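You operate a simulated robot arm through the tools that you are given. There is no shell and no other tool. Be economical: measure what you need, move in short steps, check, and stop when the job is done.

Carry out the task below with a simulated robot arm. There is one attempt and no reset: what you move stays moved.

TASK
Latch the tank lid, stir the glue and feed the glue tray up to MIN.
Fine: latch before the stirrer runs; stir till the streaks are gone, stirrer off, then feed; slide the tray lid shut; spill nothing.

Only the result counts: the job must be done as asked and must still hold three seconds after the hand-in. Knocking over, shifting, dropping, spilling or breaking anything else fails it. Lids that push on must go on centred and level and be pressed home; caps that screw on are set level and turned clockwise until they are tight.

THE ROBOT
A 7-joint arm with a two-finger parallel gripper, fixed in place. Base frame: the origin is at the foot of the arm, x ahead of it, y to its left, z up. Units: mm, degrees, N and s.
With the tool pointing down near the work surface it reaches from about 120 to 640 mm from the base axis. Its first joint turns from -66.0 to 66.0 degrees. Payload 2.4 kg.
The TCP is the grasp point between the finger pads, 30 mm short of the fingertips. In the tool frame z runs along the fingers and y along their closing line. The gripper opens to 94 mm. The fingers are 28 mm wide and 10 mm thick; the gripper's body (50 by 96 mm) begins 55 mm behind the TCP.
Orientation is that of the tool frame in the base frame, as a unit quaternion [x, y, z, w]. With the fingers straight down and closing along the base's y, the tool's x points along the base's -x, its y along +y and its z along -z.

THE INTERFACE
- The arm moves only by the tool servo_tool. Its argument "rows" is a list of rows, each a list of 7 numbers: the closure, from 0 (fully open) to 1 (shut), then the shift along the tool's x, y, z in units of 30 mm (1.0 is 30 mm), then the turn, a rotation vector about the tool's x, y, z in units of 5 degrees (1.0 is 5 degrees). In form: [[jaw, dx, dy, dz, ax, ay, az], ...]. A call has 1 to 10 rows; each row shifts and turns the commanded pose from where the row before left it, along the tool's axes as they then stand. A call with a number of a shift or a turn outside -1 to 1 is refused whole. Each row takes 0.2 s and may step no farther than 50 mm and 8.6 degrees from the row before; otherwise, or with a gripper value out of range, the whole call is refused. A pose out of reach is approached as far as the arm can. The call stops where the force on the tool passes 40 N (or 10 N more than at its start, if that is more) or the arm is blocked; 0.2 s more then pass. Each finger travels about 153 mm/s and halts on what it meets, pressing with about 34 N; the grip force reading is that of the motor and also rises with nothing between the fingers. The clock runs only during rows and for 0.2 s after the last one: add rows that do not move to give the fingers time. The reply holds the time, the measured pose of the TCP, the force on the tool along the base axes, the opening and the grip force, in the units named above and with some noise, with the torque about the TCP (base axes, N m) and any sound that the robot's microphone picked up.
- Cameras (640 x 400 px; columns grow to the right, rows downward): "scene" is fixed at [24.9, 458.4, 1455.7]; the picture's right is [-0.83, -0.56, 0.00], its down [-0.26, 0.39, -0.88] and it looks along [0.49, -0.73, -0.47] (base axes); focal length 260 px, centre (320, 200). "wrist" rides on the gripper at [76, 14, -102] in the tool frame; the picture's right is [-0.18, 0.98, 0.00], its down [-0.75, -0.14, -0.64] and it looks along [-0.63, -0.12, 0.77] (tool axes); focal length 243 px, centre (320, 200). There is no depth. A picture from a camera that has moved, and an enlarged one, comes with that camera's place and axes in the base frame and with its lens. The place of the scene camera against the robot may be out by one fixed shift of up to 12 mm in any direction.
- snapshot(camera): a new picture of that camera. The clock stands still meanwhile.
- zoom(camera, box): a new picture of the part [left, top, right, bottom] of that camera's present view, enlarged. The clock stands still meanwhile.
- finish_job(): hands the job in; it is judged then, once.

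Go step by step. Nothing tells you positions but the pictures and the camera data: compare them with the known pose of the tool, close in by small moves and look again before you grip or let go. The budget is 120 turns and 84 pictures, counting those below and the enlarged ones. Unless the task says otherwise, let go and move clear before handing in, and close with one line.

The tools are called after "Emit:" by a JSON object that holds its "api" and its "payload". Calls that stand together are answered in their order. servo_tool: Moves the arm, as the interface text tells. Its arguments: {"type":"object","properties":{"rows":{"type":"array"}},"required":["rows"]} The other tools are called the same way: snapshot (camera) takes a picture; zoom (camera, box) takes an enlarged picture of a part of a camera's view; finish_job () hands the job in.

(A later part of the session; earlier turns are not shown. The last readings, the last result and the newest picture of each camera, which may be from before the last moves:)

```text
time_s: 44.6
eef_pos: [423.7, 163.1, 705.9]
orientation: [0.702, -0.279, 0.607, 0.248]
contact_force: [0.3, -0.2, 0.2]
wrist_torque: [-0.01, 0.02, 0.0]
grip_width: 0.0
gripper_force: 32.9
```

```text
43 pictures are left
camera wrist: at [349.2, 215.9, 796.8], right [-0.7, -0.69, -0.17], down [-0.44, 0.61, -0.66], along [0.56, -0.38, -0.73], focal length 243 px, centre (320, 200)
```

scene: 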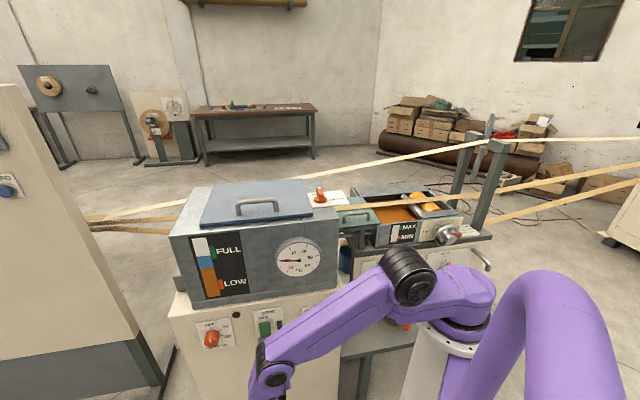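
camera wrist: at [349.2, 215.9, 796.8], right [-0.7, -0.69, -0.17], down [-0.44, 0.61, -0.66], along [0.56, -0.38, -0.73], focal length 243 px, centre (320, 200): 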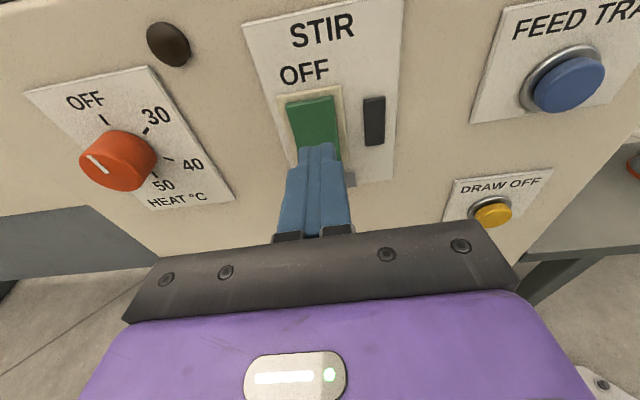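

Stirrer is off (lamp dark). Moving sideways to the FEED TRAY button.

Emit:
{"api": "servo_tool", "payload": {"rows": [[1, 0, 1, 0, 0, 0, 0], [1, 0, 1, 0, 0, 0, 0], [1, 0, 1, 0, 0, 0, 0], [1, 0, 1, 0, 0, 0, 0], [1, 0, 0.83, 0, 0, 0, 0], [1, 0, 0, 0, 0, 0, 0]]}}

Emit:
{"api": "snapshot", "payload": {"camera": "wrist"}}

Emit:
{"api": "snapshot", "payload": {"camera": "scene"}}

```text
time_s: 46.0
eef_pos: [324.7, 57.7, 708.1]
orientation: [0.702, -0.279, 0.606, 0.247]
contact_force: [0.7, 0.2, -0.1]
wrist_torque: [0.0, -0.01, 0.0]
grip_width: 0.1
gripper_force: 32.9
```

```text
42 pictures are left
camera wrist: at [250.4, 110.3, 797.9], right [-0.7, -0.69, -0.17], down [-0.44, 0.61, -0.66], along [0.56, -0.38, -0.73], focal length 243 px, centre (320, 200)
```

wrist: 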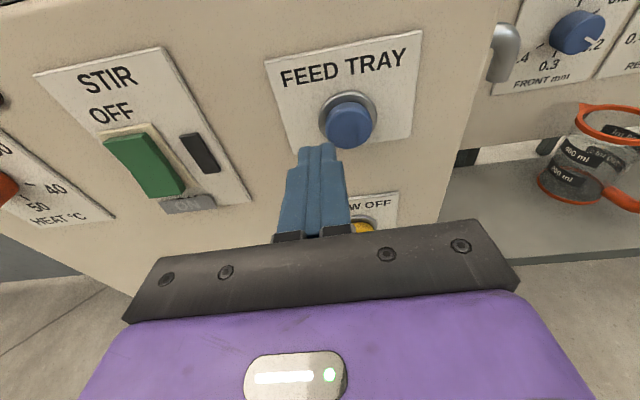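

```text
41 pictures are left
```

scene: 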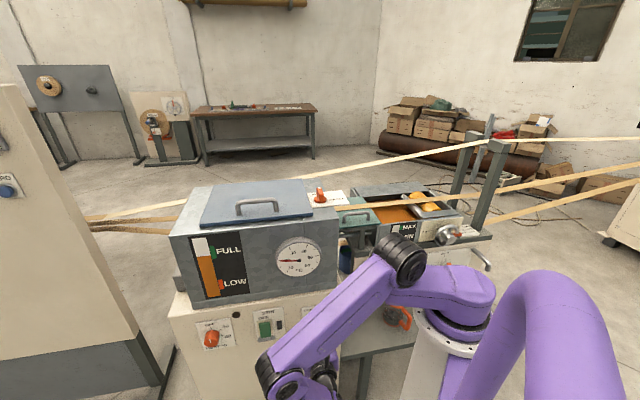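

Emit:
{"api": "servo_tool", "payload": {"rows": [[1, 0.22, 0.68, 0, 0, 0, 0], [1, 0, 0, 0.5, 0, 0, 0], [1, 0, 0, 0, 0, 0, 0]]}}

Emit:
{"api": "snapshot", "payload": {"camera": "wrist"}}

Emit:
{"api": "zoom", "payload": {"camera": "scene", "box": [340, 190, 450, 260]}}

```text
time_s: 46.8
eef_pos: [322.4, 31.1, 712.7]
orientation: [0.702, -0.28, 0.606, 0.248]
contact_force: [-0.8, 1.0, -0.6]
wrist_torque: [0.03, 0.01, -0.01]
grip_width: 0.2
gripper_force: 33.3
```

```text
40 pictures are left
camera wrist: at [247.3, 84.5, 802.2], right [-0.7, -0.69, -0.17], down [-0.44, 0.61, -0.66], along [0.56, -0.38, -0.73], focal length 243 px, centre (320, 200)
```

wrist: 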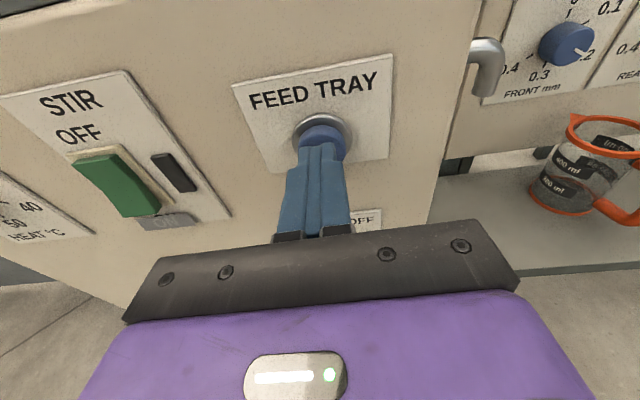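

```text
5.71 times, centred on (395, 225) of scene
camera zoom: at [24.9, 458.4, 1455.7], right [-0.83, -0.56, 0.0], down [-0.26, 0.39, -0.88], along [0.49, -0.73, -0.47], focal length 1485 px, centre (-109, 57)
```

zoom: 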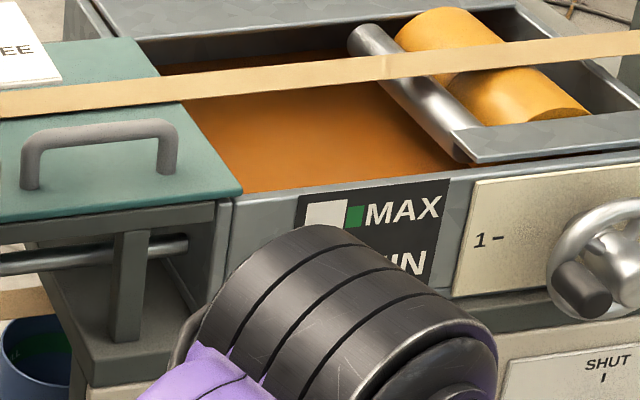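

Emit:
{"api": "zoom", "payload": {"camera": "scene", "box": [410, 195, 510, 285]}}

Emit:
{"api": "zoom", "payload": {"camera": "wrist", "box": [260, 80, 400, 180]}}

```text
4.44 times, centred on (460, 240) of scene
camera zoom: at [24.9, 458.4, 1455.7], right [-0.83, -0.56, 0.0], down [-0.26, 0.39, -0.88], along [0.49, -0.73, -0.47], focal length 1155 px, centre (-302, 22)
```

zoom: 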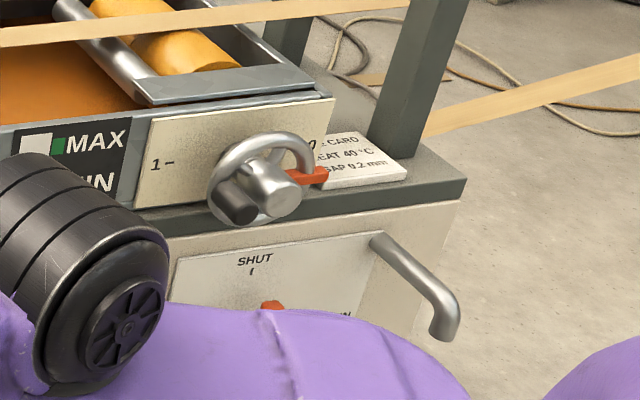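

```text
4.00 times, centred on (330, 130) of wrist
camera zoom: at [247.3, 84.5, 802.2], right [-0.7, -0.69, -0.17], down [-0.44, 0.61, -0.66], along [0.56, -0.38, -0.73], focal length 970 px, centre (280, 480)
```

zoom: 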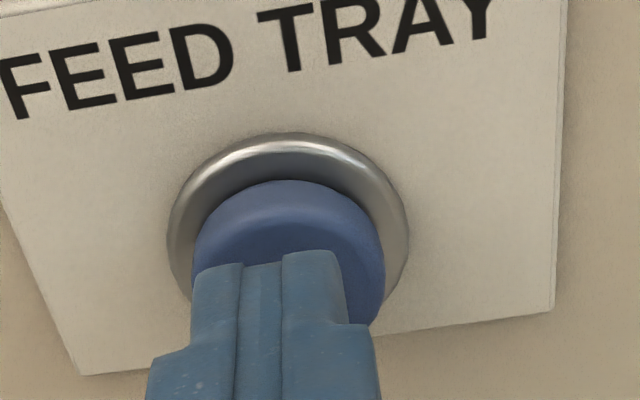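

Before feeding I want to check the tray's drain valve (a SHUT mark is partly hidden by the arm), so I lift the arm out of the way for a look.

Emit:
{"api": "servo_tool", "payload": {"rows": [[1, 0, 0, -1, 0, 0, 0], [1, 0, 0, -1, 0, 0, 0], [1, 1, -0.8, -0.15, 0, 0, 0], [1, 1, -0.8, -0.15, 0, 0, 0], [1, 1, -0.8, -0.15, 0, 0, 0], [1, 1, -0.8, -0.15, 0, 0, 0], [1, 1, -0.8, -0.15, 0, 0, 0], [1, 1, -0.8, -0.15, 0, 0, 0], [1, 1, -0.8, -0.15, 0, 0, 0], [1, 0, 0, 0, 0, 0, 0]]}}

Emit:
{"api": "zoom", "payload": {"camera": "scene", "box": [340, 190, 510, 300]}}

```text
time_s: 49.0
eef_pos: [395.5, 197.6, 934.5]
orientation: [0.702, -0.279, 0.607, 0.248]
contact_force: [1.0, -0.8, 0.4]
wrist_torque: [0.01, 0.01, 0.03]
grip_width: 0.0
gripper_force: 33.1
```

```text
3.64 times, centred on (425, 245) of scene
camera zoom: at [24.9, 458.4, 1455.7], right [-0.83, -0.56, 0.0], down [-0.26, 0.39, -0.88], along [0.49, -0.73, -0.47], focal length 945 px, centre (-62, 36)
```

zoom: 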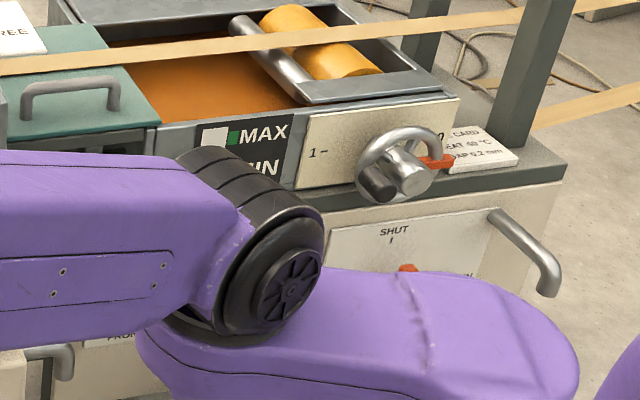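

I can't see the valve handle fully, but a steady tray level would show that it is shut. I lower again to where the scene camera sees the tray gauge.

Emit:
{"api": "servo_tool", "payload": {"rows": [[1, -1, 0, 0.15, 0, 0, 0], [1, -1, 0, 0.15, 0, 0, 0], [1, -1, 0, 0.15, 0, 0, 0], [1, -1, 0, 0.15, 0, 0, 0], [1, -1, 0, 0.15, 0, 0, 0], [1, -1, 0, 0.15, 0, 0, 0], [1, -1, 0, 0.15, 0, 0, 0], [1, -0.3, 0, 0, 0, 0, 0], [1, 0, 0, 0, 0, 0, 0]]}}

Emit:
{"api": "zoom", "payload": {"camera": "scene", "box": [340, 190, 510, 300]}}

```text
time_s: 51.0
eef_pos: [390.9, 196.7, 711.1]
orientation: [0.702, -0.28, 0.606, 0.248]
contact_force: [-0.6, -0.9, -0.6]
wrist_torque: [0.02, 0.02, 0.01]
grip_width: 0.3
gripper_force: 33.4
```

```text
3.64 times, centred on (425, 245) of scene
camera zoom: at [24.9, 458.4, 1455.7], right [-0.83, -0.56, 0.0], down [-0.26, 0.39, -0.88], along [0.49, -0.73, -0.47], focal length 945 px, centre (-62, 36)
```

zoom: 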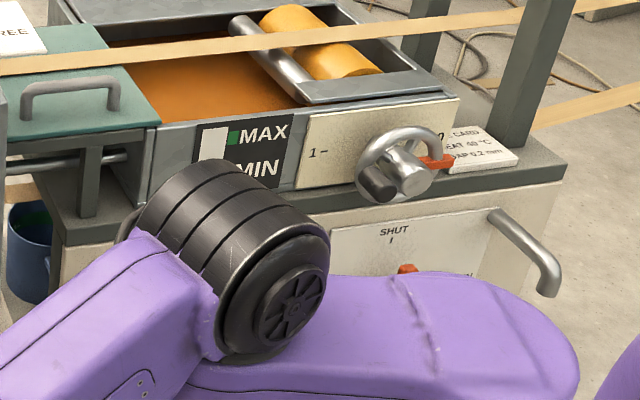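

Emit:
{"api": "servo_tool", "payload": {"rows": [[1, 0, -1, 1, 0, 0, 0], [1, -0.5, -1, 0.3, 0, 0, 0], [1, -0.5, 0, 0, 0, 0, 0], [1, 0, 0, 0, 0, 0, 0]]}}

Emit:
{"api": "zoom", "payload": {"camera": "scene", "box": [370, 200, 480, 280]}}

```text
time_s: 52.0
eef_pos: [461.1, 215.5, 682.2]
orientation: [0.702, -0.28, 0.606, 0.249]
contact_force: [-0.6, -0.7, 0.3]
wrist_torque: [0.0, 0.05, 0.02]
grip_width: 0.0
gripper_force: 32.6
out of reach, approached as far as the arm can: row 3
```

```text
5.00 times, centred on (425, 240) of scene
camera zoom: at [24.9, 458.4, 1455.7], right [-0.83, -0.56, 0.0], down [-0.26, 0.39, -0.88], along [0.49, -0.73, -0.47], focal length 1299 px, centre (-205, 0)
```

zoom: 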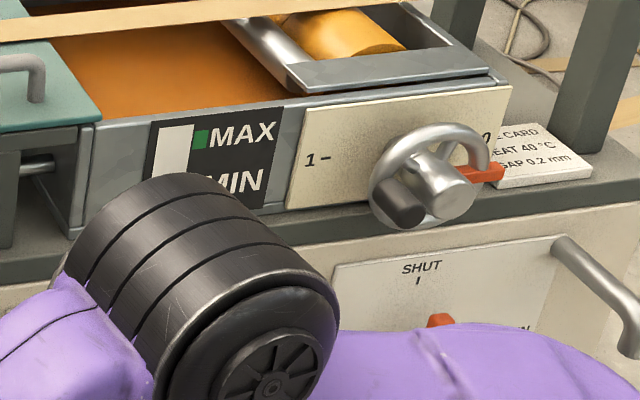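

I'll take a trip with the wrist camera to view valve and tray gauge: rise and slide right while keeping the tool horizontal, then yaw towards the tray.

Emit:
{"api": "servo_tool", "payload": {"rows": [[1, 0.96, 0.93, -0.3, 0, 0, 0], [1, 0.96, 0.93, -0.3, 0, 0, 0], [1, 0.96, 0.93, -0.3, 0, 0, 0], [1, 0.96, 0.93, -0.2, 0, 0, 0], [1, 0.96, 0.93, -0.15, 0, 0, 0], [1, 0.96, 0.93, -0.15, 0, 0, 0], [1, 0.96, 0.93, -0.15, 0, 0, 0], [1, 0.96, 0.93, -0.15, 0, 0, 0], [1, 0.96, 0.93, -0.15, 0, 0, 0], [1, 0.96, 0.93, -0.15, 0, 0, 0]]}}

Emit:
{"api": "servo_tool", "payload": {"rows": [[1, 0, 0, 0, -1, 0, 0], [1, 0, 0, 0, -1, 0, 0], [1, 0, 0, 0, -1, 0, 0], [1, 0, 0, 0, -1, 0, 0], [1, 0, 0, 0, -1, 0, 0], [1, 0, 0, 0, -1, 0, 0], [1, 0, 0, 0, -1, 0, 0], [1, 0, 0, 0, 0, 0, 0]]}}

Emit:
{"api": "snapshot", "payload": {"camera": "wrist"}}

```text
time_s: 54.2
eef_pos: [254.5, 25.7, 979.4]
orientation: [0.701, -0.281, 0.606, 0.249]
contact_force: [-0.4, 0.8, 0.6]
wrist_torque: [0.04, 0.02, 0.05]
grip_width: 0.2
gripper_force: 33.1
```

```text
time_s: 56.0
eef_pos: [254.8, 28.3, 979.4]
orientation: [0.595, -0.449, 0.494, 0.448]
contact_force: [0.3, 0.5, 0.8]
wrist_torque: [0.0, -0.03, 0.01]
grip_width: 0.3
gripper_force: 32.5
```

```text
33 pictures are left
camera wrist: at [230.8, 117.5, 1067.2], right [-0.98, -0.18, -0.09], down [-0.06, 0.72, -0.69], along [0.19, -0.67, -0.72], focal length 243 px, centre (320, 200)
```

wrist: 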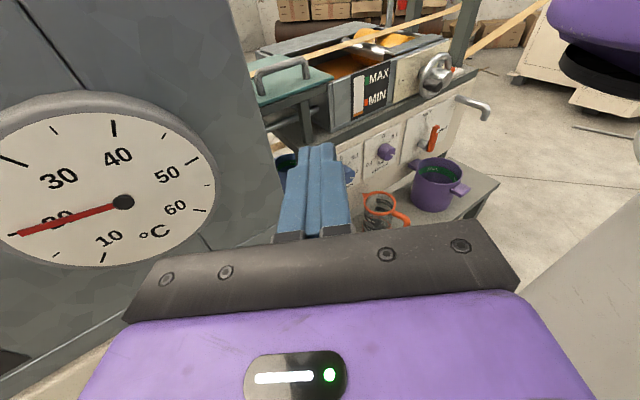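

Good view. Zooming on the gauge and the drain valve.

Emit:
{"api": "zoom", "payload": {"camera": "wrist", "box": [330, 50, 490, 190]}}

Emit:
{"api": "zoom", "payload": {"camera": "wrist", "box": [345, 60, 395, 115]}}

```text
2.86 times, centred on (410, 120) of wrist
camera zoom: at [230.8, 117.5, 1067.2], right [-0.98, -0.18, -0.09], down [-0.06, 0.72, -0.69], along [0.19, -0.67, -0.72], focal length 693 px, centre (63, 429)
```

zoom: 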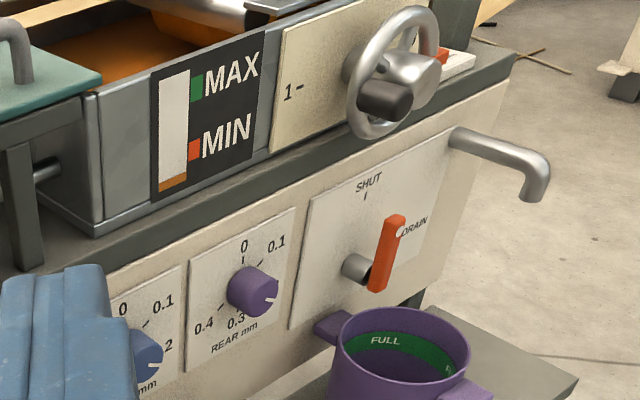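

```text
7.27 times, centred on (370, 88) of wrist
camera zoom: at [230.8, 117.5, 1067.2], right [-0.98, -0.18, -0.09], down [-0.06, 0.72, -0.69], along [0.19, -0.67, -0.72], focal length 1764 px, centre (-44, 1018)
```

zoom: 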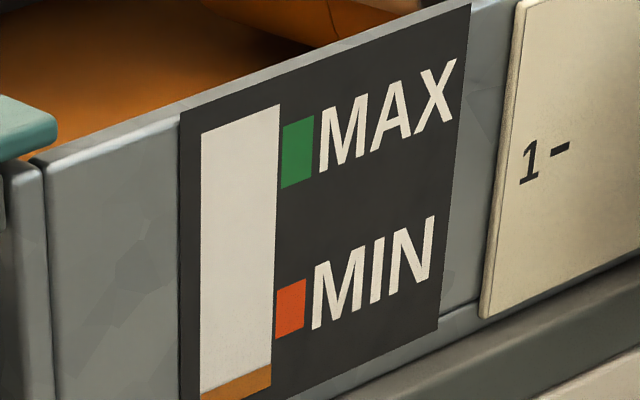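

The valve handle points to SHUT, and the tray level is well below MIN. Returning to the FEED TRAY button.

Emit:
{"api": "servo_tool", "payload": {"rows": [[1, 0, 0, 0, 1, 0, 0], [1, 0, 0, 0, 1, 0, 0], [1, 0, 0, 0, 1, 0, 0], [1, 0, 0, 0, 1, 0, 0], [1, 0, 0, 0, 1, 0, 0], [1, 0, 0, 0, 1, 0, 0], [1, 0, 0, 0, 1, 0, 0]]}}

Emit:
{"api": "servo_tool", "payload": {"rows": [[1, -0.954, -0.192, 0.285, 0, 0, 0], [1, -0.954, -0.192, 0.285, 0, 0, 0], [1, -0.954, -0.192, 0.285, 0, 0, 0], [1, -0.954, -0.192, 0.285, 0, 0, 0], [1, -0.954, -0.192, 0.285, 0, 0, 0], [1, -0.954, -0.192, 0.285, 0, 0, 0], [1, -0.954, -0.192, 0.285, 0, 0, 0], [1, -0.954, -0.192, 0.285, 0, 0, 0], [1, -0.954, -0.192, 0.285, 0, 0, 0], [1, 0, 0, 0, 0, 0, 0]]}}

Emit:
{"api": "zoom", "payload": {"camera": "wrist", "box": [260, 80, 400, 180]}}

```text
time_s: 57.6
eef_pos: [255.3, 26.2, 978.5]
orientation: [0.702, -0.278, 0.607, 0.246]
contact_force: [0.4, -1.0, -0.5]
wrist_torque: [0.0, 0.0, 0.0]
grip_width: 0.1
gripper_force: 33.3
```

```text
time_s: 59.8
eef_pos: [316.9, 36.0, 712.7]
orientation: [0.702, -0.279, 0.607, 0.247]
contact_force: [0.9, -0.4, -0.3]
wrist_torque: [-0.03, 0.01, -0.03]
grip_width: 0.0
gripper_force: 33.3
```

```text
4.00 times, centred on (330, 130) of wrist
camera zoom: at [243.9, 88.9, 803.4], right [-0.7, -0.69, -0.17], down [-0.44, 0.61, -0.66], along [0.56, -0.38, -0.73], focal length 970 px, centre (280, 480)
```

zoom: 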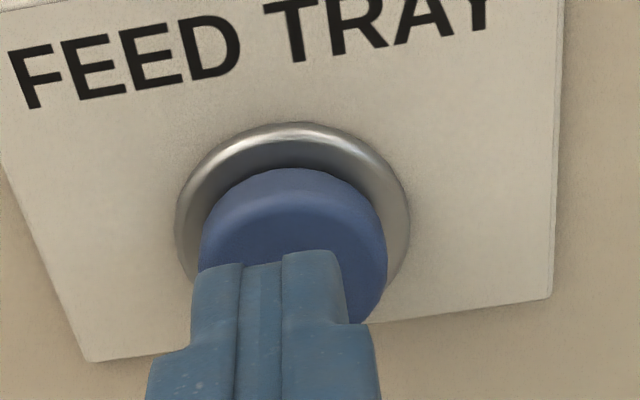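

Emit:
{"api": "servo_tool", "payload": {"rows": [[1, 0, 0.1, 0.25, 0, 0, 0], [1, 0, 0, 0.1, 0, 0, 0], [1, 0, 0, 0.1, 0, 0, 0]]}}

```text
time_s: 60.6
eef_pos: [325.5, 24.4, 710.9]
orientation: [0.703, -0.279, 0.606, 0.247]
contact_force: [0.5, -0.4, -0.4]
wrist_torque: [-0.01, 0.0, 0.01]
grip_width: 0.3
gripper_force: 33.5
```

Emit:
{"api": "servo_tool", "payload": {"rows": [[1, 0, 0, 0.1, 0, 0, 0], [1, 0, 0, 0, 0, 0, 0]]}}

```text
time_s: 61.2
eef_pos: [326.2, 22.6, 711.2]
orientation: [0.702, -0.279, 0.607, 0.248]
contact_force: [0.4, 0.2, -0.2]
wrist_torque: [0.02, -0.01, 0.0]
grip_width: 0.0
gripper_force: 33.1
```

Emit:
{"api": "servo_tool", "payload": {"rows": [[1, 0, 0, 0.12, 0, 0, 0], [1, 0, 0, 0, 0, 0, 0]]}}

```text
time_s: 61.8
eef_pos: [330.8, 19.6, 709.8]
orientation: [0.702, -0.28, 0.606, 0.248]
contact_force: [-1.4, 1.0, 0.6]
wrist_torque: [-0.05, -0.03, 0.01]
grip_width: 0.0
gripper_force: 33.0
```

Emit:
{"api": "servo_tool", "payload": {"rows": [[1, 0, 0, 0.1, 0, 0, 0], [1, 0, 0, 0, 0, 0, 0]]}}

Emit:
{"api": "snapshot", "payload": {"camera": "wrist"}}

```text
time_s: 62.4
eef_pos: [333.1, 20.0, 710.7]
orientation: [0.703, -0.278, 0.607, 0.247]
contact_force: [-3.8, 1.9, 0.4]
wrist_torque: [-0.08, -0.08, -0.04]
grip_width: 0.0
gripper_force: 33.2
heard: click
```

```text
29 pictures are left
camera wrist: at [258.9, 71.5, 800.1], right [-0.7, -0.69, -0.17], down [-0.44, 0.61, -0.66], along [0.56, -0.38, -0.73], focal length 243 px, centre (320, 200)
```

wrist: 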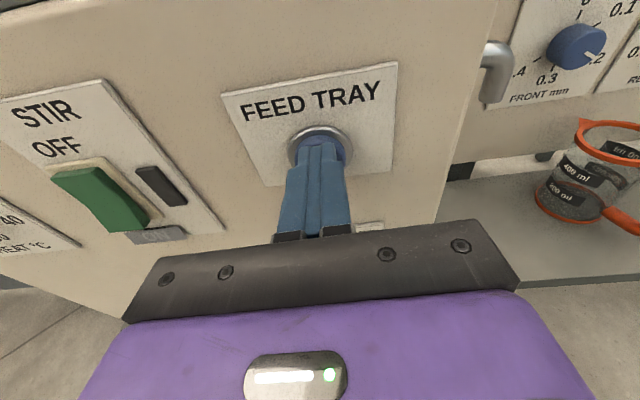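

Click, it is pressed. I release right away and check how much was fed.

Emit:
{"api": "servo_tool", "payload": {"rows": [[1, 0, 0, -0.5, 0, 0, 0], [1, 0, 0, -0.3, 0, 0, 0]]}}

Emit:
{"api": "zoom", "payload": {"camera": "scene", "box": [180, 225, 260, 305]}}

```text
time_s: 63.0
eef_pos: [314.3, 35.6, 713.5]
orientation: [0.702, -0.279, 0.607, 0.247]
contact_force: [-0.3, 0.0, -0.1]
wrist_torque: [-0.01, -0.01, 0.01]
grip_width: 0.1
gripper_force: 33.1
```

```text
5.00 times, centred on (220, 265) of scene
camera zoom: at [24.9, 458.4, 1455.7], right [-0.83, -0.56, 0.0], down [-0.26, 0.39, -0.88], along [0.49, -0.73, -0.47], focal length 1299 px, centre (820, -125)
```

zoom: 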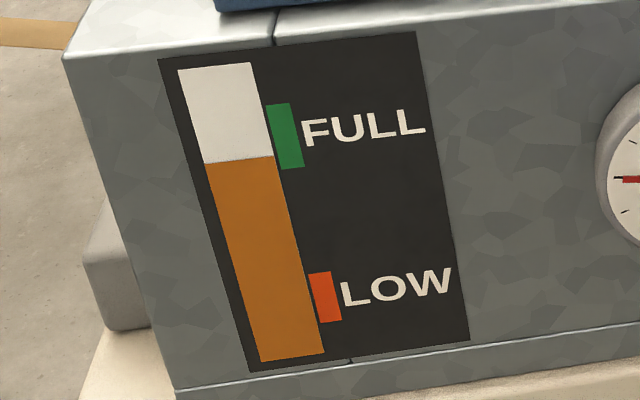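

Emit:
{"api": "servo_tool", "payload": {"rows": [[1, 0.954, 0.192, -0.285, 0, 0, 0], [1, 0.954, 0.192, -0.285, 0, 0, 0], [1, 0.954, 0.192, -0.285, 0, 0, 0], [1, 0.954, 0.192, -0.285, 0, 0, 0]]}}

Emit:
{"api": "zoom", "payload": {"camera": "scene", "box": [180, 225, 260, 305]}}

```text
time_s: 64.0
eef_pos: [287.4, 30.7, 833.7]
orientation: [0.702, -0.278, 0.607, 0.247]
contact_force: [-0.4, -0.6, 0.4]
wrist_torque: [0.0, 0.03, 0.03]
grip_width: 0.2
gripper_force: 32.9
```

```text
5.00 times, centred on (220, 265) of scene
camera zoom: at [24.9, 458.4, 1455.7], right [-0.83, -0.56, 0.0], down [-0.26, 0.39, -0.88], along [0.49, -0.73, -0.47], focal length 1299 px, centre (820, -125)
```

zoom: 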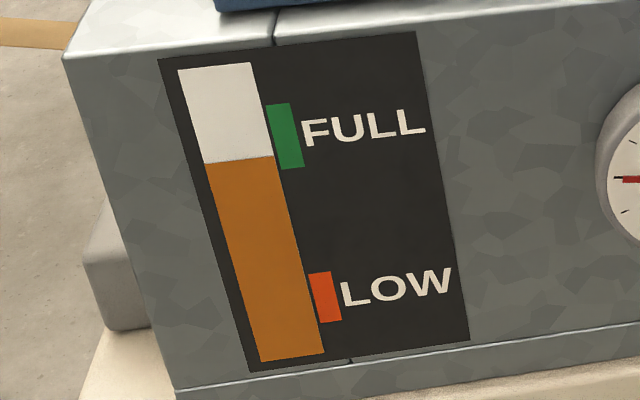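

Momentary feed: the level holds now. Going on to view the tray gauge.

Emit:
{"api": "servo_tool", "payload": {"rows": [[1, 0.954, 0.192, -0.285, 0, 0, 0], [1, 0.954, 0.192, -0.285, 0, 0, 0], [1, 0.954, 0.192, -0.285, 0, 0, 0], [1, 0.954, 0.192, -0.2, 0, 0, 0], [1, 0.954, 0.192, -0.1, 0, 0, 0], [1, 0, 0, 0, -1, 0, 0], [1, 0, 0, 0, -1, 0, 0], [1, 0, 0, 0, -1, 0, 0], [1, 0, 0, 0, -1, 0, 0], [1, 0, 0, 0, -1, 0, 0]]}}

Emit:
{"api": "servo_tool", "payload": {"rows": [[1, 0, 0, 0, -1, 0, 0], [1, 0, 0, 0, -1, 0, 0], [1, 0, 0, 0, 0, 0, 0]]}}

Emit:
{"api": "zoom", "payload": {"camera": "wrist", "box": [330, 50, 420, 125]}}

```text
time_s: 66.2
eef_pos: [259.2, 22.0, 977.5]
orientation: [0.631, -0.404, 0.531, 0.395]
contact_force: [0.6, 0.2, 0.8]
wrist_torque: [0.01, 0.01, 0.0]
grip_width: 0.2
gripper_force: 32.7
```

```text
time_s: 67.0
eef_pos: [257.6, 20.8, 979.1]
orientation: [0.595, -0.449, 0.494, 0.448]
contact_force: [-0.4, 0.1, -0.2]
wrist_torque: [-0.01, 0.0, -0.01]
grip_width: 0.0
gripper_force: 32.7
```

```text
5.33 times, centred on (375, 88) of wrist
camera zoom: at [234.1, 110.9, 1066.8], right [-0.98, -0.18, -0.09], down [-0.06, 0.72, -0.69], along [0.19, -0.67, -0.72], focal length 1294 px, centre (27, 800)
```

zoom: 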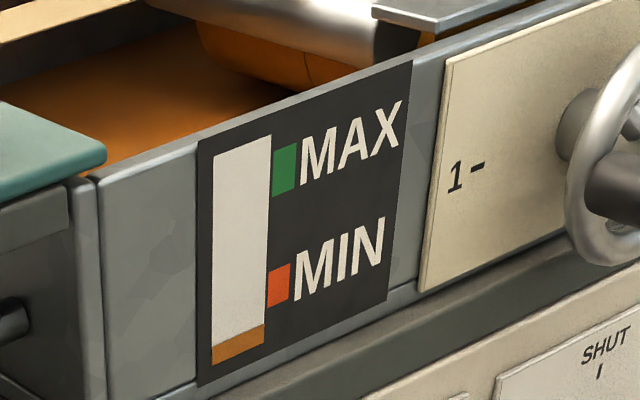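

Level went from about 5 % to 10 % with that pulse; MIN mark centre is about 26 %. Back for a longer press.

Emit:
{"api": "servo_tool", "payload": {"rows": [[1, 0, 0, 0, 1, 0, 0], [1, 0, 0, 0, 1, 0, 0], [1, 0, 0, 0, 1, 0, 0], [1, 0, 0, 0, 1, 0, 0], [1, 0, 0, 0, 1, 0, 0], [1, 0, 0, 0, 1, 0, 0], [1, 0, 0, 0, 1, 0, 0]]}}

Emit:
{"api": "servo_tool", "payload": {"rows": [[1, -0.954, -0.192, 0.22, 0, 0, 0], [1, -0.954, -0.192, 0.22, 0, 0, 0], [1, -0.954, -0.192, 0.22, 0, 0, 0], [1, -0.954, -0.192, 0.22, 0, 0, 0], [1, -0.954, -0.192, 0.22, 0, 0, 0], [1, -0.954, -0.192, 0.22, 0, 0, 0], [1, -0.954, -0.192, 0.22, 0, 0, 0], [1, -0.954, -0.192, 0.22, 0, 0, 0], [1, -0.954, -0.192, 0.22, 0, 0, 0], [1, 0, 0, 0, 0, 0, 0]]}}

```text
time_s: 68.6
eef_pos: [257.6, 21.1, 978.4]
orientation: [0.702, -0.279, 0.607, 0.247]
contact_force: [0.1, 0.2, -0.4]
wrist_torque: [-0.02, 0.01, -0.02]
grip_width: 0.0
gripper_force: 32.9
```

```text
time_s: 70.8
eef_pos: [309.5, 41.6, 714.9]
orientation: [0.702, -0.279, 0.606, 0.248]
contact_force: [-0.6, 0.0, -0.5]
wrist_torque: [0.0, 0.01, 0.0]
grip_width: 0.0
gripper_force: 33.3
```

Emit:
{"api": "servo_tool", "payload": {"rows": [[1, 0, 0, 0.5, 0, 0, 0], [1, 0, 0, 0.36, 0, 0, 0], [1, 0, 0, 0, 0, 0, 0], [1, 0, 0, 0.27, 0, 0, 0], [1, 0, 0, 0, 0, 0, 0], [1, 0, 0, 0, 0, 0, 0], [1, 0, 0, 0, 0, 0, 0], [1, 0, 0, 0, 0, 0, 0], [1, 0, 0, -0.9, 0, 0, 0], [1, 0, 0, -0.3, 0, 0, 0]]}}

Emit:
{"api": "zoom", "payload": {"camera": "scene", "box": [180, 225, 260, 305]}}

```text
time_s: 73.0
eef_pos: [307.7, 43.4, 714.4]
orientation: [0.702, -0.279, 0.606, 0.247]
contact_force: [1.1, 0.0, -1.0]
wrist_torque: [-0.01, -0.03, 0.0]
grip_width: 0.0
gripper_force: 32.7
heard: click
```

```text
5.00 times, centred on (220, 265) of scene
camera zoom: at [24.9, 458.4, 1455.7], right [-0.83, -0.56, 0.0], down [-0.26, 0.39, -0.88], along [0.49, -0.73, -0.47], focal length 1299 px, centre (820, -125)
```

zoom: 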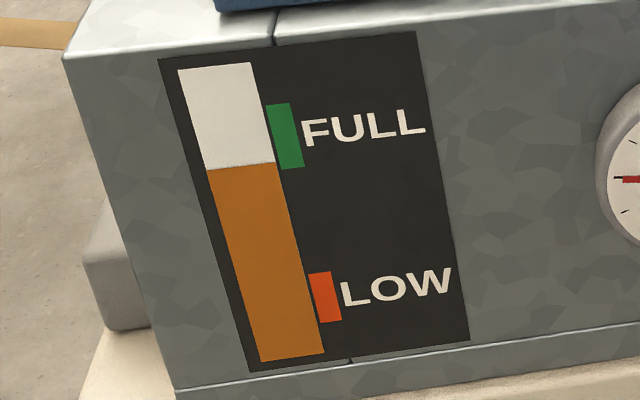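

Emit:
{"api": "servo_tool", "payload": {"rows": [[1, 0.954, 0.192, -0.22, 0, 0, 0], [1, 0.954, 0.192, -0.22, 0, 0, 0], [1, 0.954, 0.192, -0.22, 0, 0, 0], [1, 0.954, 0.192, -0.22, 0, 0, 0], [1, 0.954, 0.192, -0.22, 0, 0, 0], [1, 0.954, 0.192, -0.22, 0, 0, 0], [1, 0.954, 0.192, -0.22, 0, 0, 0], [1, 0.954, 0.192, -0.22, 0, 0, 0], [1, 0.954, 0.192, -0.22, 0, 0, 0]]}}

Emit:
{"api": "servo_tool", "payload": {"rows": [[1, 0, 0, 0, -1, 0, 0], [1, 0, 0, 0, -1, 0, 0], [1, 0, 0, 0, -1, 0, 0], [1, 0, 0, 0, -1, 0, 0], [1, 0, 0, 0, -1, 0, 0], [1, 0, 0, 0, -1, 0, 0], [1, 0, 0, 0, -1, 0, 0], [1, 0, 0, 0, 0, 0, 0]]}}

Emit:
{"api": "zoom", "payload": {"camera": "wrist", "box": [330, 50, 420, 125]}}

```text
time_s: 75.0
eef_pos: [255.9, 23.8, 979.0]
orientation: [0.702, -0.279, 0.606, 0.248]
contact_force: [0.2, -0.1, 0.0]
wrist_torque: [-0.01, 0.0, -0.03]
grip_width: 0.0
gripper_force: 33.1
```

```text
time_s: 76.8
eef_pos: [256.8, 23.4, 978.4]
orientation: [0.595, -0.449, 0.494, 0.448]
contact_force: [-0.8, 0.7, -0.1]
wrist_torque: [0.0, -0.01, 0.0]
grip_width: 0.0
gripper_force: 33.1
```

```text
5.33 times, centred on (375, 88) of wrist
camera zoom: at [232.5, 112.1, 1066.2], right [-0.98, -0.18, -0.09], down [-0.06, 0.72, -0.69], along [0.19, -0.67, -0.72], focal length 1294 px, centre (27, 800)
```

zoom: 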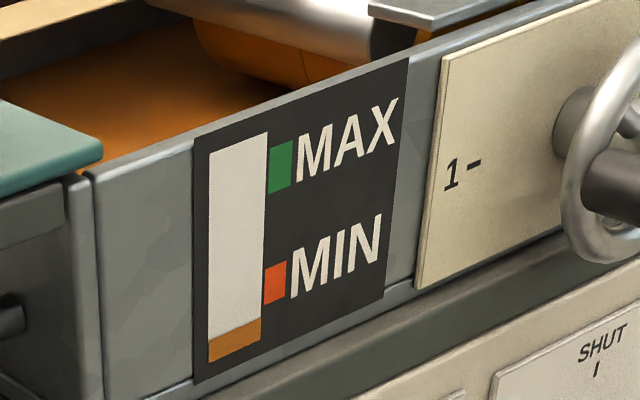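

Emit:
{"api": "zoom", "payload": {"camera": "wrist", "box": [350, 68, 390, 118]}}

```text
8.00 times, centred on (370, 93) of wrist
camera zoom: at [232.5, 112.1, 1066.2], right [-0.98, -0.18, -0.09], down [-0.06, 0.72, -0.69], along [0.19, -0.67, -0.72], focal length 1941 px, centre (-80, 1056)
```

zoom: 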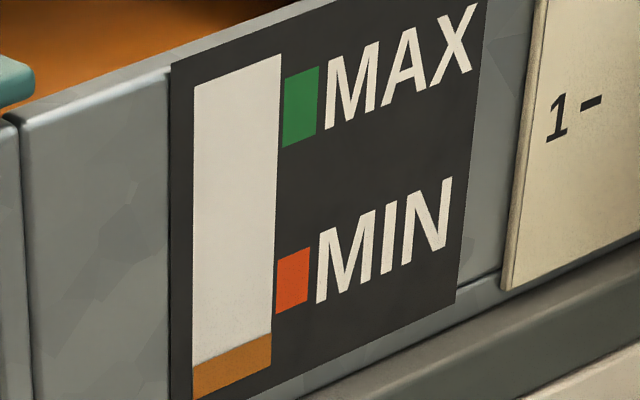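

The rate is about 3.3 %/s: the tray is at ~12 % and MIN centre is ~26 %. I go back and hold the button for about 4 s.

Emit:
{"api": "servo_tool", "payload": {"rows": [[1, 0, 0, 0, 1, 0, 0], [1, 0, 0, 0, 1, 0, 0], [1, 0, 0, 0, 1, 0, 0], [1, 0, 0, 0, 1, 0, 0], [1, 0, 0, 0, 1, 0, 0], [1, 0, 0, 0, 1, 0, 0], [1, 0, 0, 0, 1, 0, 0]]}}

Emit:
{"api": "servo_tool", "payload": {"rows": [[1, -0.954, -0.192, 0.22, 0, 0, 0], [1, -0.954, -0.192, 0.22, 0, 0, 0], [1, -0.954, -0.192, 0.22, 0, 0, 0], [1, -0.954, -0.192, 0.22, 0, 0, 0], [1, -0.954, -0.192, 0.22, 0, 0, 0], [1, -0.954, -0.192, 0.22, 0, 0, 0], [1, -0.954, -0.192, 0.22, 0, 0, 0], [1, -0.954, -0.192, 0.22, 0, 0, 0], [1, -0.954, -0.192, 0.22, 0, 0, 0], [1, 0, 0, 0, 0, 0, 0]]}}

```text
time_s: 78.4
eef_pos: [256.9, 21.1, 979.0]
orientation: [0.702, -0.279, 0.606, 0.247]
contact_force: [1.1, 0.8, -0.5]
wrist_torque: [0.0, 0.0, -0.02]
grip_width: 0.1
gripper_force: 33.0
```

```text
time_s: 80.6
eef_pos: [306.2, 42.2, 713.3]
orientation: [0.703, -0.28, 0.605, 0.247]
contact_force: [0.6, 0.4, -0.3]
wrist_torque: [0.0, 0.01, 0.01]
grip_width: 0.1
gripper_force: 33.4
```

Emit:
{"api": "servo_tool", "payload": {"rows": [[1, 0, 0, 0.57, 0, 0, 0], [1, 0, 0, 0.36, 0, 0, 0], [1, 0, 0, 0, 0, 0, 0], [1, 0, 0, 0.27, 0, 0, 0], [1, 0, 0, 0, 0, 0, 0], [1, 0, 0, 0, 0, 0, 0], [1, 0, 0, 0, 0, 0, 0], [1, 0, 0, 0, 0, 0, 0], [1, 0, 0, 0, 0, 0, 0], [1, 0, 0, 0, 0, 0, 0]]}}

Emit:
{"api": "servo_tool", "payload": {"rows": [[1, 0, 0, 0, 0, 0, 0], [1, 0, 0, 0, 0, 0, 0], [1, 0, 0, 0, 0, 0, 0], [1, 0, 0, 0, 0, 0, 0], [1, 0, 0, 0, 0, 0, 0], [1, 0, 0, 0, 0, 0, 0], [1, 0, 0, 0, 0, 0, 0]]}}

Emit:
{"api": "zoom", "payload": {"camera": "scene", "box": [180, 225, 260, 305]}}

```text
time_s: 82.8
eef_pos: [332.8, 17.5, 709.2]
orientation: [0.702, -0.28, 0.606, 0.248]
contact_force: [-3.0, 4.4, 1.2]
wrist_torque: [-0.05, -0.08, 0.04]
grip_width: 0.0
gripper_force: 33.0
heard: click
```

```text
time_s: 84.4
eef_pos: [331.5, 18.2, 708.5]
orientation: [0.702, -0.279, 0.607, 0.247]
contact_force: [-3.1, 4.5, -0.8]
wrist_torque: [-0.01, -0.05, 0.03]
grip_width: 0.0
gripper_force: 33.4
```

```text
5.00 times, centred on (220, 265) of scene
camera zoom: at [24.9, 458.5, 1455.7], right [-0.83, -0.56, 0.0], down [-0.26, 0.39, -0.88], along [0.49, -0.73, -0.47], focal length 1299 px, centre (820, -125)
```

zoom: 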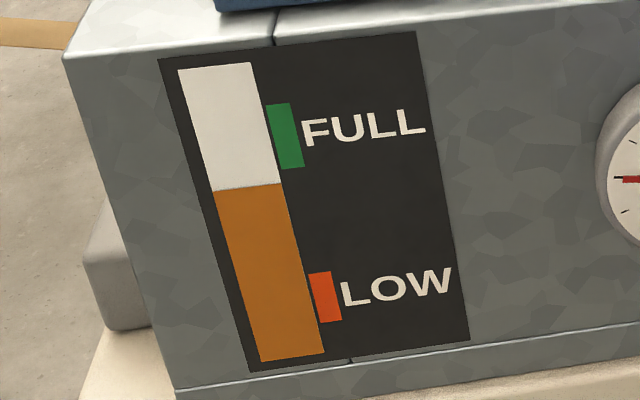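

Emit:
{"api": "servo_tool", "payload": {"rows": [[1, 0, 0, 0, 0, 0, 0], [1, 0, 0, 0, 0, 0, 0], [1, 0, 0, 0, 0, 0, 0], [1, 0, 0, 0, 0, 0, 0], [1, 0, 0, -0.9, 0, 0, 0], [1, 0, 0, -0.3, 0, 0, 0]]}}

Emit:
{"api": "servo_tool", "payload": {"rows": [[1, 0.954, 0.192, -0.22, 0, 0, 0], [1, 0.954, 0.192, -0.22, 0, 0, 0], [1, 0.954, 0.192, -0.22, 0, 0, 0], [1, 0.954, 0.192, -0.22, 0, 0, 0], [1, 0.954, 0.192, -0.22, 0, 0, 0], [1, 0.954, 0.192, -0.22, 0, 0, 0], [1, 0.954, 0.192, -0.22, 0, 0, 0], [1, 0.954, 0.192, -0.22, 0, 0, 0], [1, 0.954, 0.192, -0.22, 0, 0, 0]]}}

Emit:
{"api": "servo_tool", "payload": {"rows": [[1, 0, 0, 0, -1, 0, 0], [1, 0, 0, 0, -1, 0, 0], [1, 0, 0, 0, -1, 0, 0], [1, 0, 0, 0, -1, 0, 0], [1, 0, 0, 0, -1, 0, 0], [1, 0, 0, 0, -1, 0, 0], [1, 0, 0, 0, -1, 0, 0], [1, 0, 0, 0, 0, 0, 0]]}}

Emit:
{"api": "zoom", "payload": {"camera": "wrist", "box": [350, 68, 390, 118]}}

```text
time_s: 85.8
eef_pos: [305.9, 42.2, 715.5]
orientation: [0.702, -0.279, 0.606, 0.247]
contact_force: [-0.1, 0.6, -0.1]
wrist_torque: [0.02, 0.0, 0.02]
grip_width: 0.0
gripper_force: 33.0
```

```text
time_s: 87.8
eef_pos: [256.1, 22.0, 977.3]
orientation: [0.702, -0.28, 0.606, 0.249]
contact_force: [0.1, 0.1, -1.0]
wrist_torque: [0.0, -0.01, 0.0]
grip_width: 0.0
gripper_force: 33.1
```

```text
time_s: 89.6
eef_pos: [256.4, 21.8, 978.0]
orientation: [0.595, -0.448, 0.495, 0.447]
contact_force: [0.1, 0.3, 0.4]
wrist_torque: [-0.03, -0.01, 0.0]
grip_width: 0.0
gripper_force: 33.0
```

```text
8.00 times, centred on (370, 93) of wrist
camera zoom: at [232.9, 111.9, 1066.5], right [-0.98, -0.18, -0.09], down [-0.06, 0.72, -0.69], along [0.19, -0.67, -0.72], focal length 1941 px, centre (-80, 1056)
```

zoom: 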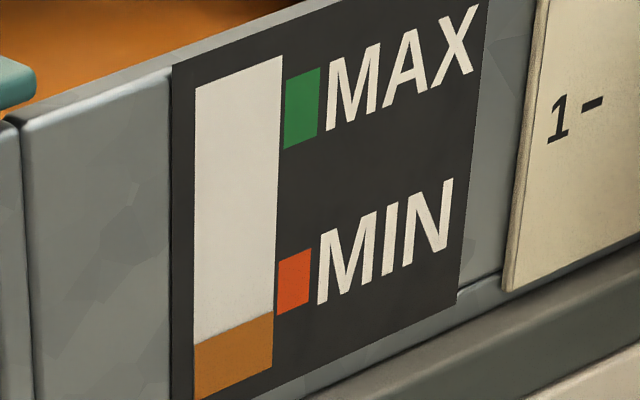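

Level is at the lower edge of the MIN mark (~18 %); rate is ~22 px per 4.1 s press. One more identical press brings it to the mark's centre.

Emit:
{"api": "servo_tool", "payload": {"rows": [[1, 0, 0, 0, 1, 0, 0], [1, 0, 0, 0, 1, 0, 0], [1, 0, 0, 0, 1, 0, 0], [1, 0, 0, 0, 1, 0, 0], [1, 0, 0, 0, 1, 0, 0], [1, 0, 0, 0, 1, 0, 0], [1, 0, 0, 0, 1, 0, 0]]}}

Emit:
{"api": "servo_tool", "payload": {"rows": [[1, -0.954, -0.192, 0.22, 0, 0, 0], [1, -0.954, -0.192, 0.22, 0, 0, 0], [1, -0.954, -0.192, 0.22, 0, 0, 0], [1, -0.954, -0.192, 0.22, 0, 0, 0], [1, -0.954, -0.192, 0.22, 0, 0, 0], [1, -0.954, -0.192, 0.22, 0, 0, 0], [1, -0.954, -0.192, 0.22, 0, 0, 0], [1, -0.954, -0.192, 0.22, 0, 0, 0], [1, -0.954, -0.192, 0.22, 0, 0, 0], [1, 0, 0, 0, 0, 0, 0]]}}

Emit:
{"api": "servo_tool", "payload": {"rows": [[1, 0, 0, 0.57, 0, 0, 0], [1, 0, 0, 0.36, 0, 0, 0], [1, 0, 0, 0, 0, 0, 0], [1, 0, 0, 0.27, 0, 0, 0], [1, 0, 0, 0, 0, 0, 0], [1, 0, 0, 0, 0, 0, 0], [1, 0, 0, 0, 0, 0, 0], [1, 0, 0, 0, 0, 0, 0], [1, 0, 0, 0, 0, 0, 0], [1, 0, 0, 0, 0, 0, 0]]}}

Emit:
{"api": "servo_tool", "payload": {"rows": [[1, 0, 0, 0, 0, 0, 0], [1, 0, 0, 0, 0, 0, 0], [1, 0, 0, 0, 0, 0, 0], [1, 0, 0, 0, 0, 0, 0], [1, 0, 0, 0, 0, 0, 0], [1, 0, 0, 0, 0, 0, 0], [1, 0, 0, 0, 0, 0, 0]]}}

Emit:
{"api": "servo_tool", "payload": {"rows": [[1, 0, 0, 0, 0, 0, 0], [1, 0, 0, 0, 0, 0, 0], [1, 0, 0, 0, 0, 0, 0], [1, 0, 0, 0, 0, 0, 0], [1, 0, 0, -0.9, 0, 0, 0], [1, 0, 0, -0.3, 0, 0, 0]]}}

Emit:
{"api": "servo_tool", "payload": {"rows": [[1, 0.954, 0.192, -0.22, 0, 0, 0], [1, 0.954, 0.192, -0.22, 0, 0, 0], [1, 0.954, 0.192, -0.22, 0, 0, 0], [1, 0.954, 0.192, -0.22, 0, 0, 0], [1, 0.954, 0.192, -0.22, 0, 0, 0], [1, 0.954, 0.192, -0.22, 0, 0, 0], [1, 0.954, 0.192, -0.22, 0, 0, 0], [1, 0.954, 0.192, -0.22, 0, 0, 0], [1, 0.954, 0.192, -0.22, 0, 0, 0]]}}

Emit:
{"api": "servo_tool", "payload": {"rows": [[1, 0, 0, 0, -1, 0, 0], [1, 0, 0, 0, -1, 0, 0], [1, 0, 0, 0, -1, 0, 0], [1, 0, 0, 0, -1, 0, 0], [1, 0, 0, 0, -1, 0, 0], [1, 0, 0, 0, -1, 0, 0], [1, 0, 0, 0, -1, 0, 0], [1, 0, 0, 0, 0, 0, 0]]}}

Emit:
{"api": "zoom", "payload": {"camera": "wrist", "box": [350, 68, 390, 118]}}

```text
time_s: 91.2
eef_pos: [255.4, 21.5, 978.8]
orientation: [0.702, -0.279, 0.607, 0.247]
contact_force: [-0.5, 0.3, 0.2]
wrist_torque: [0.02, -0.03, 0.01]
grip_width: 0.2
gripper_force: 32.8
```

```text
time_s: 93.4
eef_pos: [309.0, 41.0, 715.3]
orientation: [0.702, -0.279, 0.607, 0.247]
contact_force: [-0.2, -0.5, 0.0]
wrist_torque: [-0.02, -0.03, -0.03]
grip_width: 0.1
gripper_force: 33.0
```

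```text
time_s: 95.6
eef_pos: [334.9, 17.2, 709.2]
orientation: [0.702, -0.279, 0.606, 0.247]
contact_force: [-12.1, 9.0, 5.1]
wrist_torque: [-0.2, -0.17, -0.08]
grip_width: 0.0
gripper_force: 33.3
heard: click
```

```text
time_s: 97.2
eef_pos: [334.5, 17.3, 710.3]
orientation: [0.702, -0.279, 0.606, 0.247]
contact_force: [-10.4, 12.3, 5.2]
wrist_torque: [-0.15, -0.13, 0.03]
grip_width: 0.0
gripper_force: 32.8
```

```text
time_s: 98.6
eef_pos: [308.2, 41.0, 714.8]
orientation: [0.702, -0.28, 0.606, 0.249]
contact_force: [0.9, 0.4, -0.7]
wrist_torque: [0.03, 0.02, -0.02]
grip_width: 0.1
gripper_force: 32.8
```

```text
time_s: 100.6
eef_pos: [257.9, 19.4, 976.9]
orientation: [0.703, -0.278, 0.607, 0.247]
contact_force: [0.1, 0.4, 0.0]
wrist_torque: [0.0, 0.0, -0.03]
grip_width: 0.2
gripper_force: 33.0
```

```text
time_s: 102.4
eef_pos: [256.4, 22.3, 978.2]
orientation: [0.595, -0.449, 0.494, 0.448]
contact_force: [-0.4, -0.3, 0.5]
wrist_torque: [-0.04, 0.01, 0.02]
grip_width: 0.2
gripper_force: 33.3
```

```text
8.00 times, centred on (370, 93) of wrist
camera zoom: at [232.8, 111.9, 1066.9], right [-0.98, -0.18, -0.09], down [-0.06, 0.72, -0.69], along [0.19, -0.67, -0.72], focal length 1941 px, centre (-80, 1056)
```

zoom: 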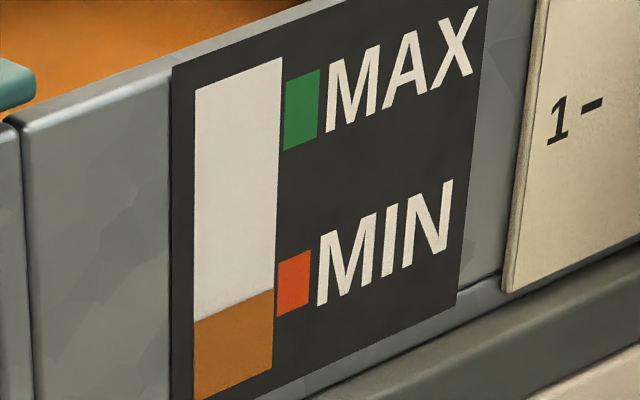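

The level now sits at the centre of the MIN mark. Next the tray lid: I raise and bring the tool vertical, then go above the green lid's handle.

Emit:
{"api": "servo_tool", "payload": {"rows": [[1, 0.7, 0, -0.5, 0, -1, 0], [1, 0.7, 0, -0.5, 0, -1, 0], [1, 0.7, 0, -0.5, 0, -1, 0], [1, 0.7, 0, -0.5, 0, -1, 0], [1, 0.7, 0, -0.5, 0, -1, 0], [1, 0.7, 0, -0.5, 0, -1, 0], [1, 0.7, 0, -0.5, 0, -1, 0], [1, 0.7, 0, -0.5, 0, -1, 0], [1, 0, 0, 0, 0, -1, 0], [1, 0, 0, 0, 0, -1, 0]]}}

Emit:
{"api": "servo_tool", "payload": {"rows": [[1, 0, 0, 0, 0, -1, 0], [1, 0, 0, 0, 0, -1, 0], [1, 0, 0, 0, 0, -1, 0], [1, 0, 0, 0, 0, -1, 0], [1, 0, 0, 0, 0, -1, 0], [1, 0, 0, 0, 0, -1, 0], [1, 0, 0, 0, 0, 0, 1], [1, 0, 0, 0, 0, 0, 1], [1, 0, 0, 0, 0, 0, 1], [1, 0, 0, 0, 0, 0, 1]]}}

Emit:
{"api": "servo_tool", "payload": {"rows": [[1, 0, 0, 0, 0, 0, 1], [1, 0, 0, 0, 0, 0, 1], [1, 0, 0, 0, 0, 0, 1], [1, 0, 0, 0, 0, 0, 1], [1, 0, 0, 0, 0, 0, 1], [1, 0, 0, 0, 0, 0, 1], [1, 0, 0, 0, 0, 0, 1], [1, 0, 0, 0, 0, 0, 0]]}}

```text
time_s: 104.6
eef_pos: [265.5, 65.4, 1176.6]
orientation: [0.749, -0.595, 0.197, 0.215]
contact_force: [-0.4, 0.5, -0.6]
wrist_torque: [0.01, 0.0, -0.01]
grip_width: 0.0
gripper_force: 33.0
```

```text
time_s: 106.8
eef_pos: [266.0, 65.0, 1176.1]
orientation: [-0.652, 0.757, -0.005, -0.054]
contact_force: [0.2, 0.9, 0.4]
wrist_torque: [0.03, 0.01, 0.0]
grip_width: 0.2
gripper_force: 32.9
```

```text
time_s: 108.6
eef_pos: [265.9, 65.7, 1174.7]
orientation: [-0.394, 0.917, -0.022, -0.05]
contact_force: [0.3, 0.5, 0.8]
wrist_torque: [0.0, 0.02, 0.0]
grip_width: 0.1
gripper_force: 32.8
```

Emit:
{"api": "servo_tool", "payload": {"rows": [[1, 0, 0, 0, 0, -0.62, 0], [1, 0.6, -1, 0, 0, -0.62, 0.3], [1, 0.6, -1, 0, 0, 0, 0], [1, 0.6, -1, 0, 0, 0, 0], [1, 0.6, -1, 0, 0, 0, 0], [1, 0.6, -1, 0, 0, 0, 0], [1, 0.6, -1, 0, 0, 0, 0], [1, 0.6, -1, 0, 0, 0, 0], [1, 0.6, -1, 0, 0, 0, 0], [1, 0.6, -1, 0, 0, 0, 0]]}}

Emit:
{"api": "snapshot", "payload": {"camera": "wrist"}}

Emit:
{"api": "snapshot", "payload": {"camera": "scene"}}

```text
time_s: 110.8
eef_pos: [344.9, -239.9, 1176.6]
orientation: [-0.384, 0.923, -0.001, 0.0]
contact_force: [0.3, 0.4, 0.2]
wrist_torque: [-0.01, -0.02, 0.0]
grip_width: 0.1
gripper_force: 33.1
```

```text
19 pictures are left
camera wrist: at [281.4, -284.1, 1279.2], right [-0.57, 0.82, 0.0], down [0.63, 0.44, 0.64], along [0.53, 0.36, -0.77], focal length 243 px, centre (320, 200)
```

wrist: 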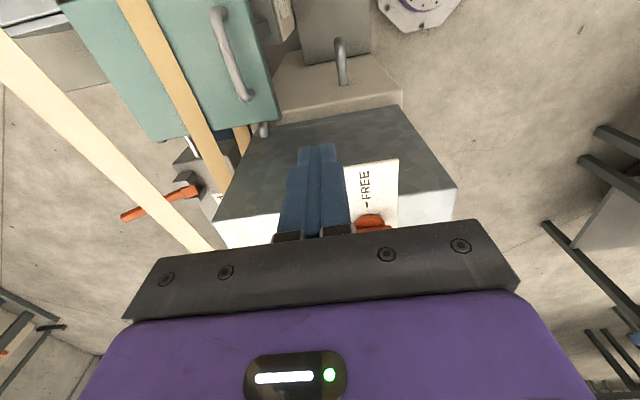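

```text
18 pictures are left
```

scene: 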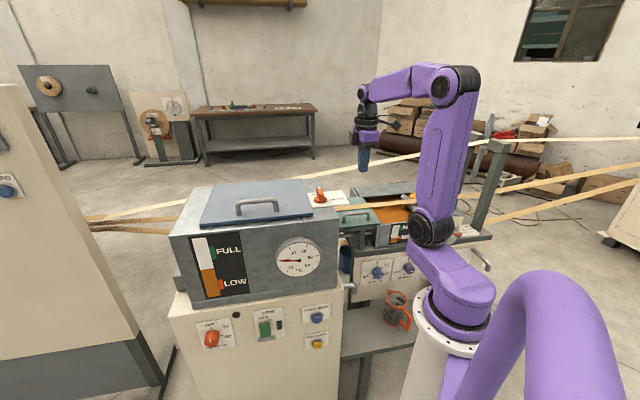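

Emit:
{"api": "servo_tool", "payload": {"rows": [[0.6, 0.345, -0.835, 0, 0, 0, 0], [0.5, 0.345, -0.835, 0, 0, 0, 0], [0.45, 0.345, -0.835, 0, 0, 0, 0], [0.45, 0.345, -0.835, 0, 0, 0, 0], [0.45, 0, 0, 1, 0, 0, 0], [0.45, 0, 0, 1, 0, 0, 0], [0.45, 0, 0, 1, 0, 0, 0], [0.45, 0, 0, 0, 0, 0, 0]]}}

Emit:
{"api": "snapshot", "payload": {"camera": "wrist"}}

Emit:
{"api": "zoom", "payload": {"camera": "scene", "box": [320, 130, 480, 260]}}

```text
time_s: 112.6
eef_pos: [385.4, -338.7, 1086.4]
orientation: [-0.384, 0.923, -0.001, 0.001]
contact_force: [-0.8, -0.2, -0.1]
wrist_torque: [0.03, -0.02, -0.02]
grip_width: 51.9
gripper_force: 0.0
```

```text
17 pictures are left
camera wrist: at [322.0, -382.4, 1189.5], right [-0.57, 0.82, 0.0], down [0.63, 0.43, 0.64], along [0.53, 0.36, -0.77], focal length 243 px, centre (320, 200)
```

wrist: 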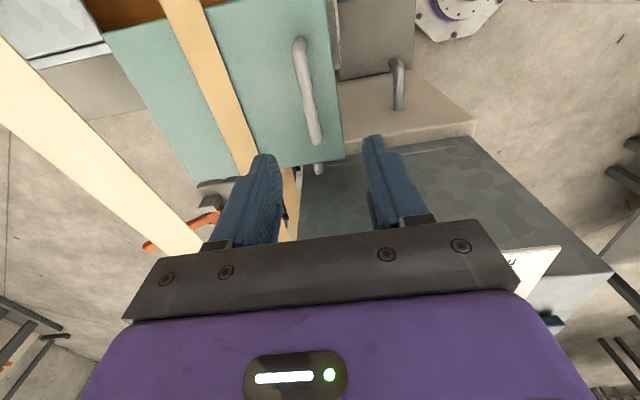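

```text
3.08 times, centred on (400, 195) of scene
camera zoom: at [24.9, 458.4, 1455.7], right [-0.83, -0.56, 0.0], down [-0.26, 0.39, -0.88], along [0.49, -0.73, -0.47], focal length 800 px, centre (74, 215)
```

zoom: 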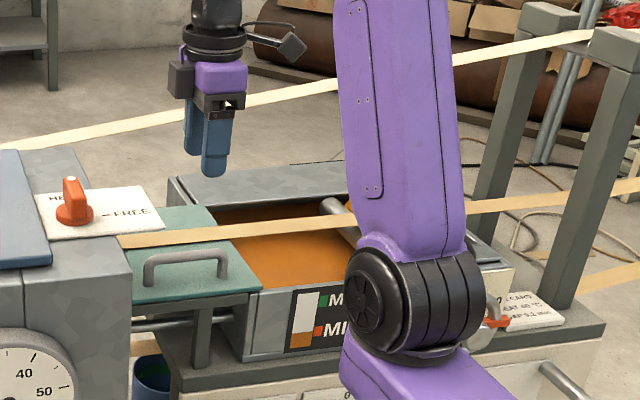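

Emit:
{"api": "servo_tool", "payload": {"rows": [[0.45, 0, -0.44, 0, 0, 0, 0], [0.45, 0, 0, 1, 0, 0, 0], [0.45, 0, 0, 1, 0, 0, 0], [0.45, 0, 0, 1, 0, 0, 0], [0.45, 0, 0, 0.8, 0, 0, 0], [0.45, 0, 0, 0, 0, 0, 0]]}}

Emit:
{"api": "snapshot", "payload": {"camera": "wrist"}}

Emit:
{"api": "zoom", "payload": {"camera": "scene", "box": [320, 170, 420, 250]}}

```text
time_s: 114.0
eef_pos: [393.5, -350.6, 971.8]
orientation: [-0.383, 0.924, 0.0, 0.0]
contact_force: [-0.8, -0.3, 0.3]
wrist_torque: [0.02, -0.03, -0.05]
grip_width: 51.7
gripper_force: 0.1
```

```text
15 pictures are left
camera wrist: at [330.5, -394.0, 1074.8], right [-0.57, 0.82, 0.0], down [0.63, 0.43, 0.64], along [0.53, 0.36, -0.77], focal length 243 px, centre (320, 200)
```

wrist: 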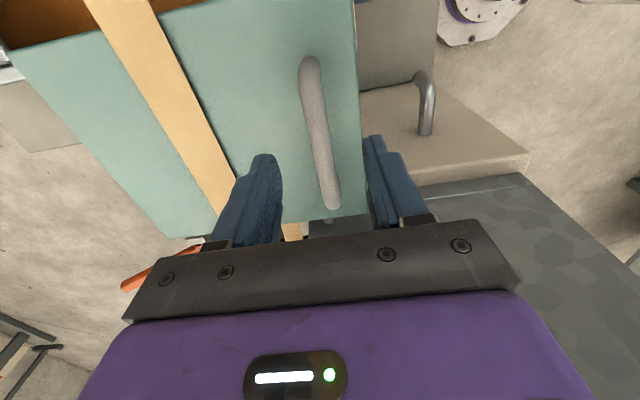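

```text
5.00 times, centred on (370, 210) of scene
camera zoom: at [24.9, 458.4, 1455.7], right [-0.83, -0.56, 0.0], down [-0.26, 0.39, -0.88], along [0.49, -0.73, -0.47], focal length 1299 px, centre (70, 150)
```

zoom: 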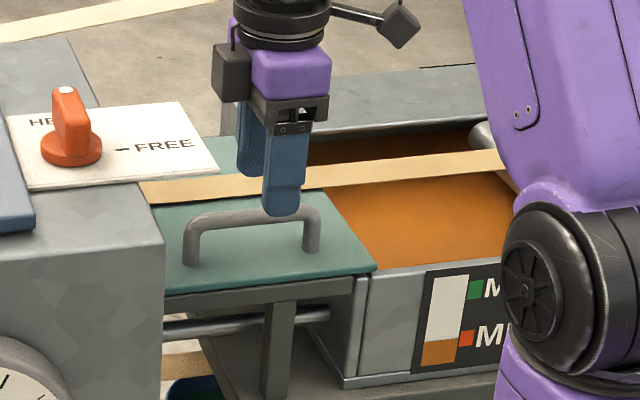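

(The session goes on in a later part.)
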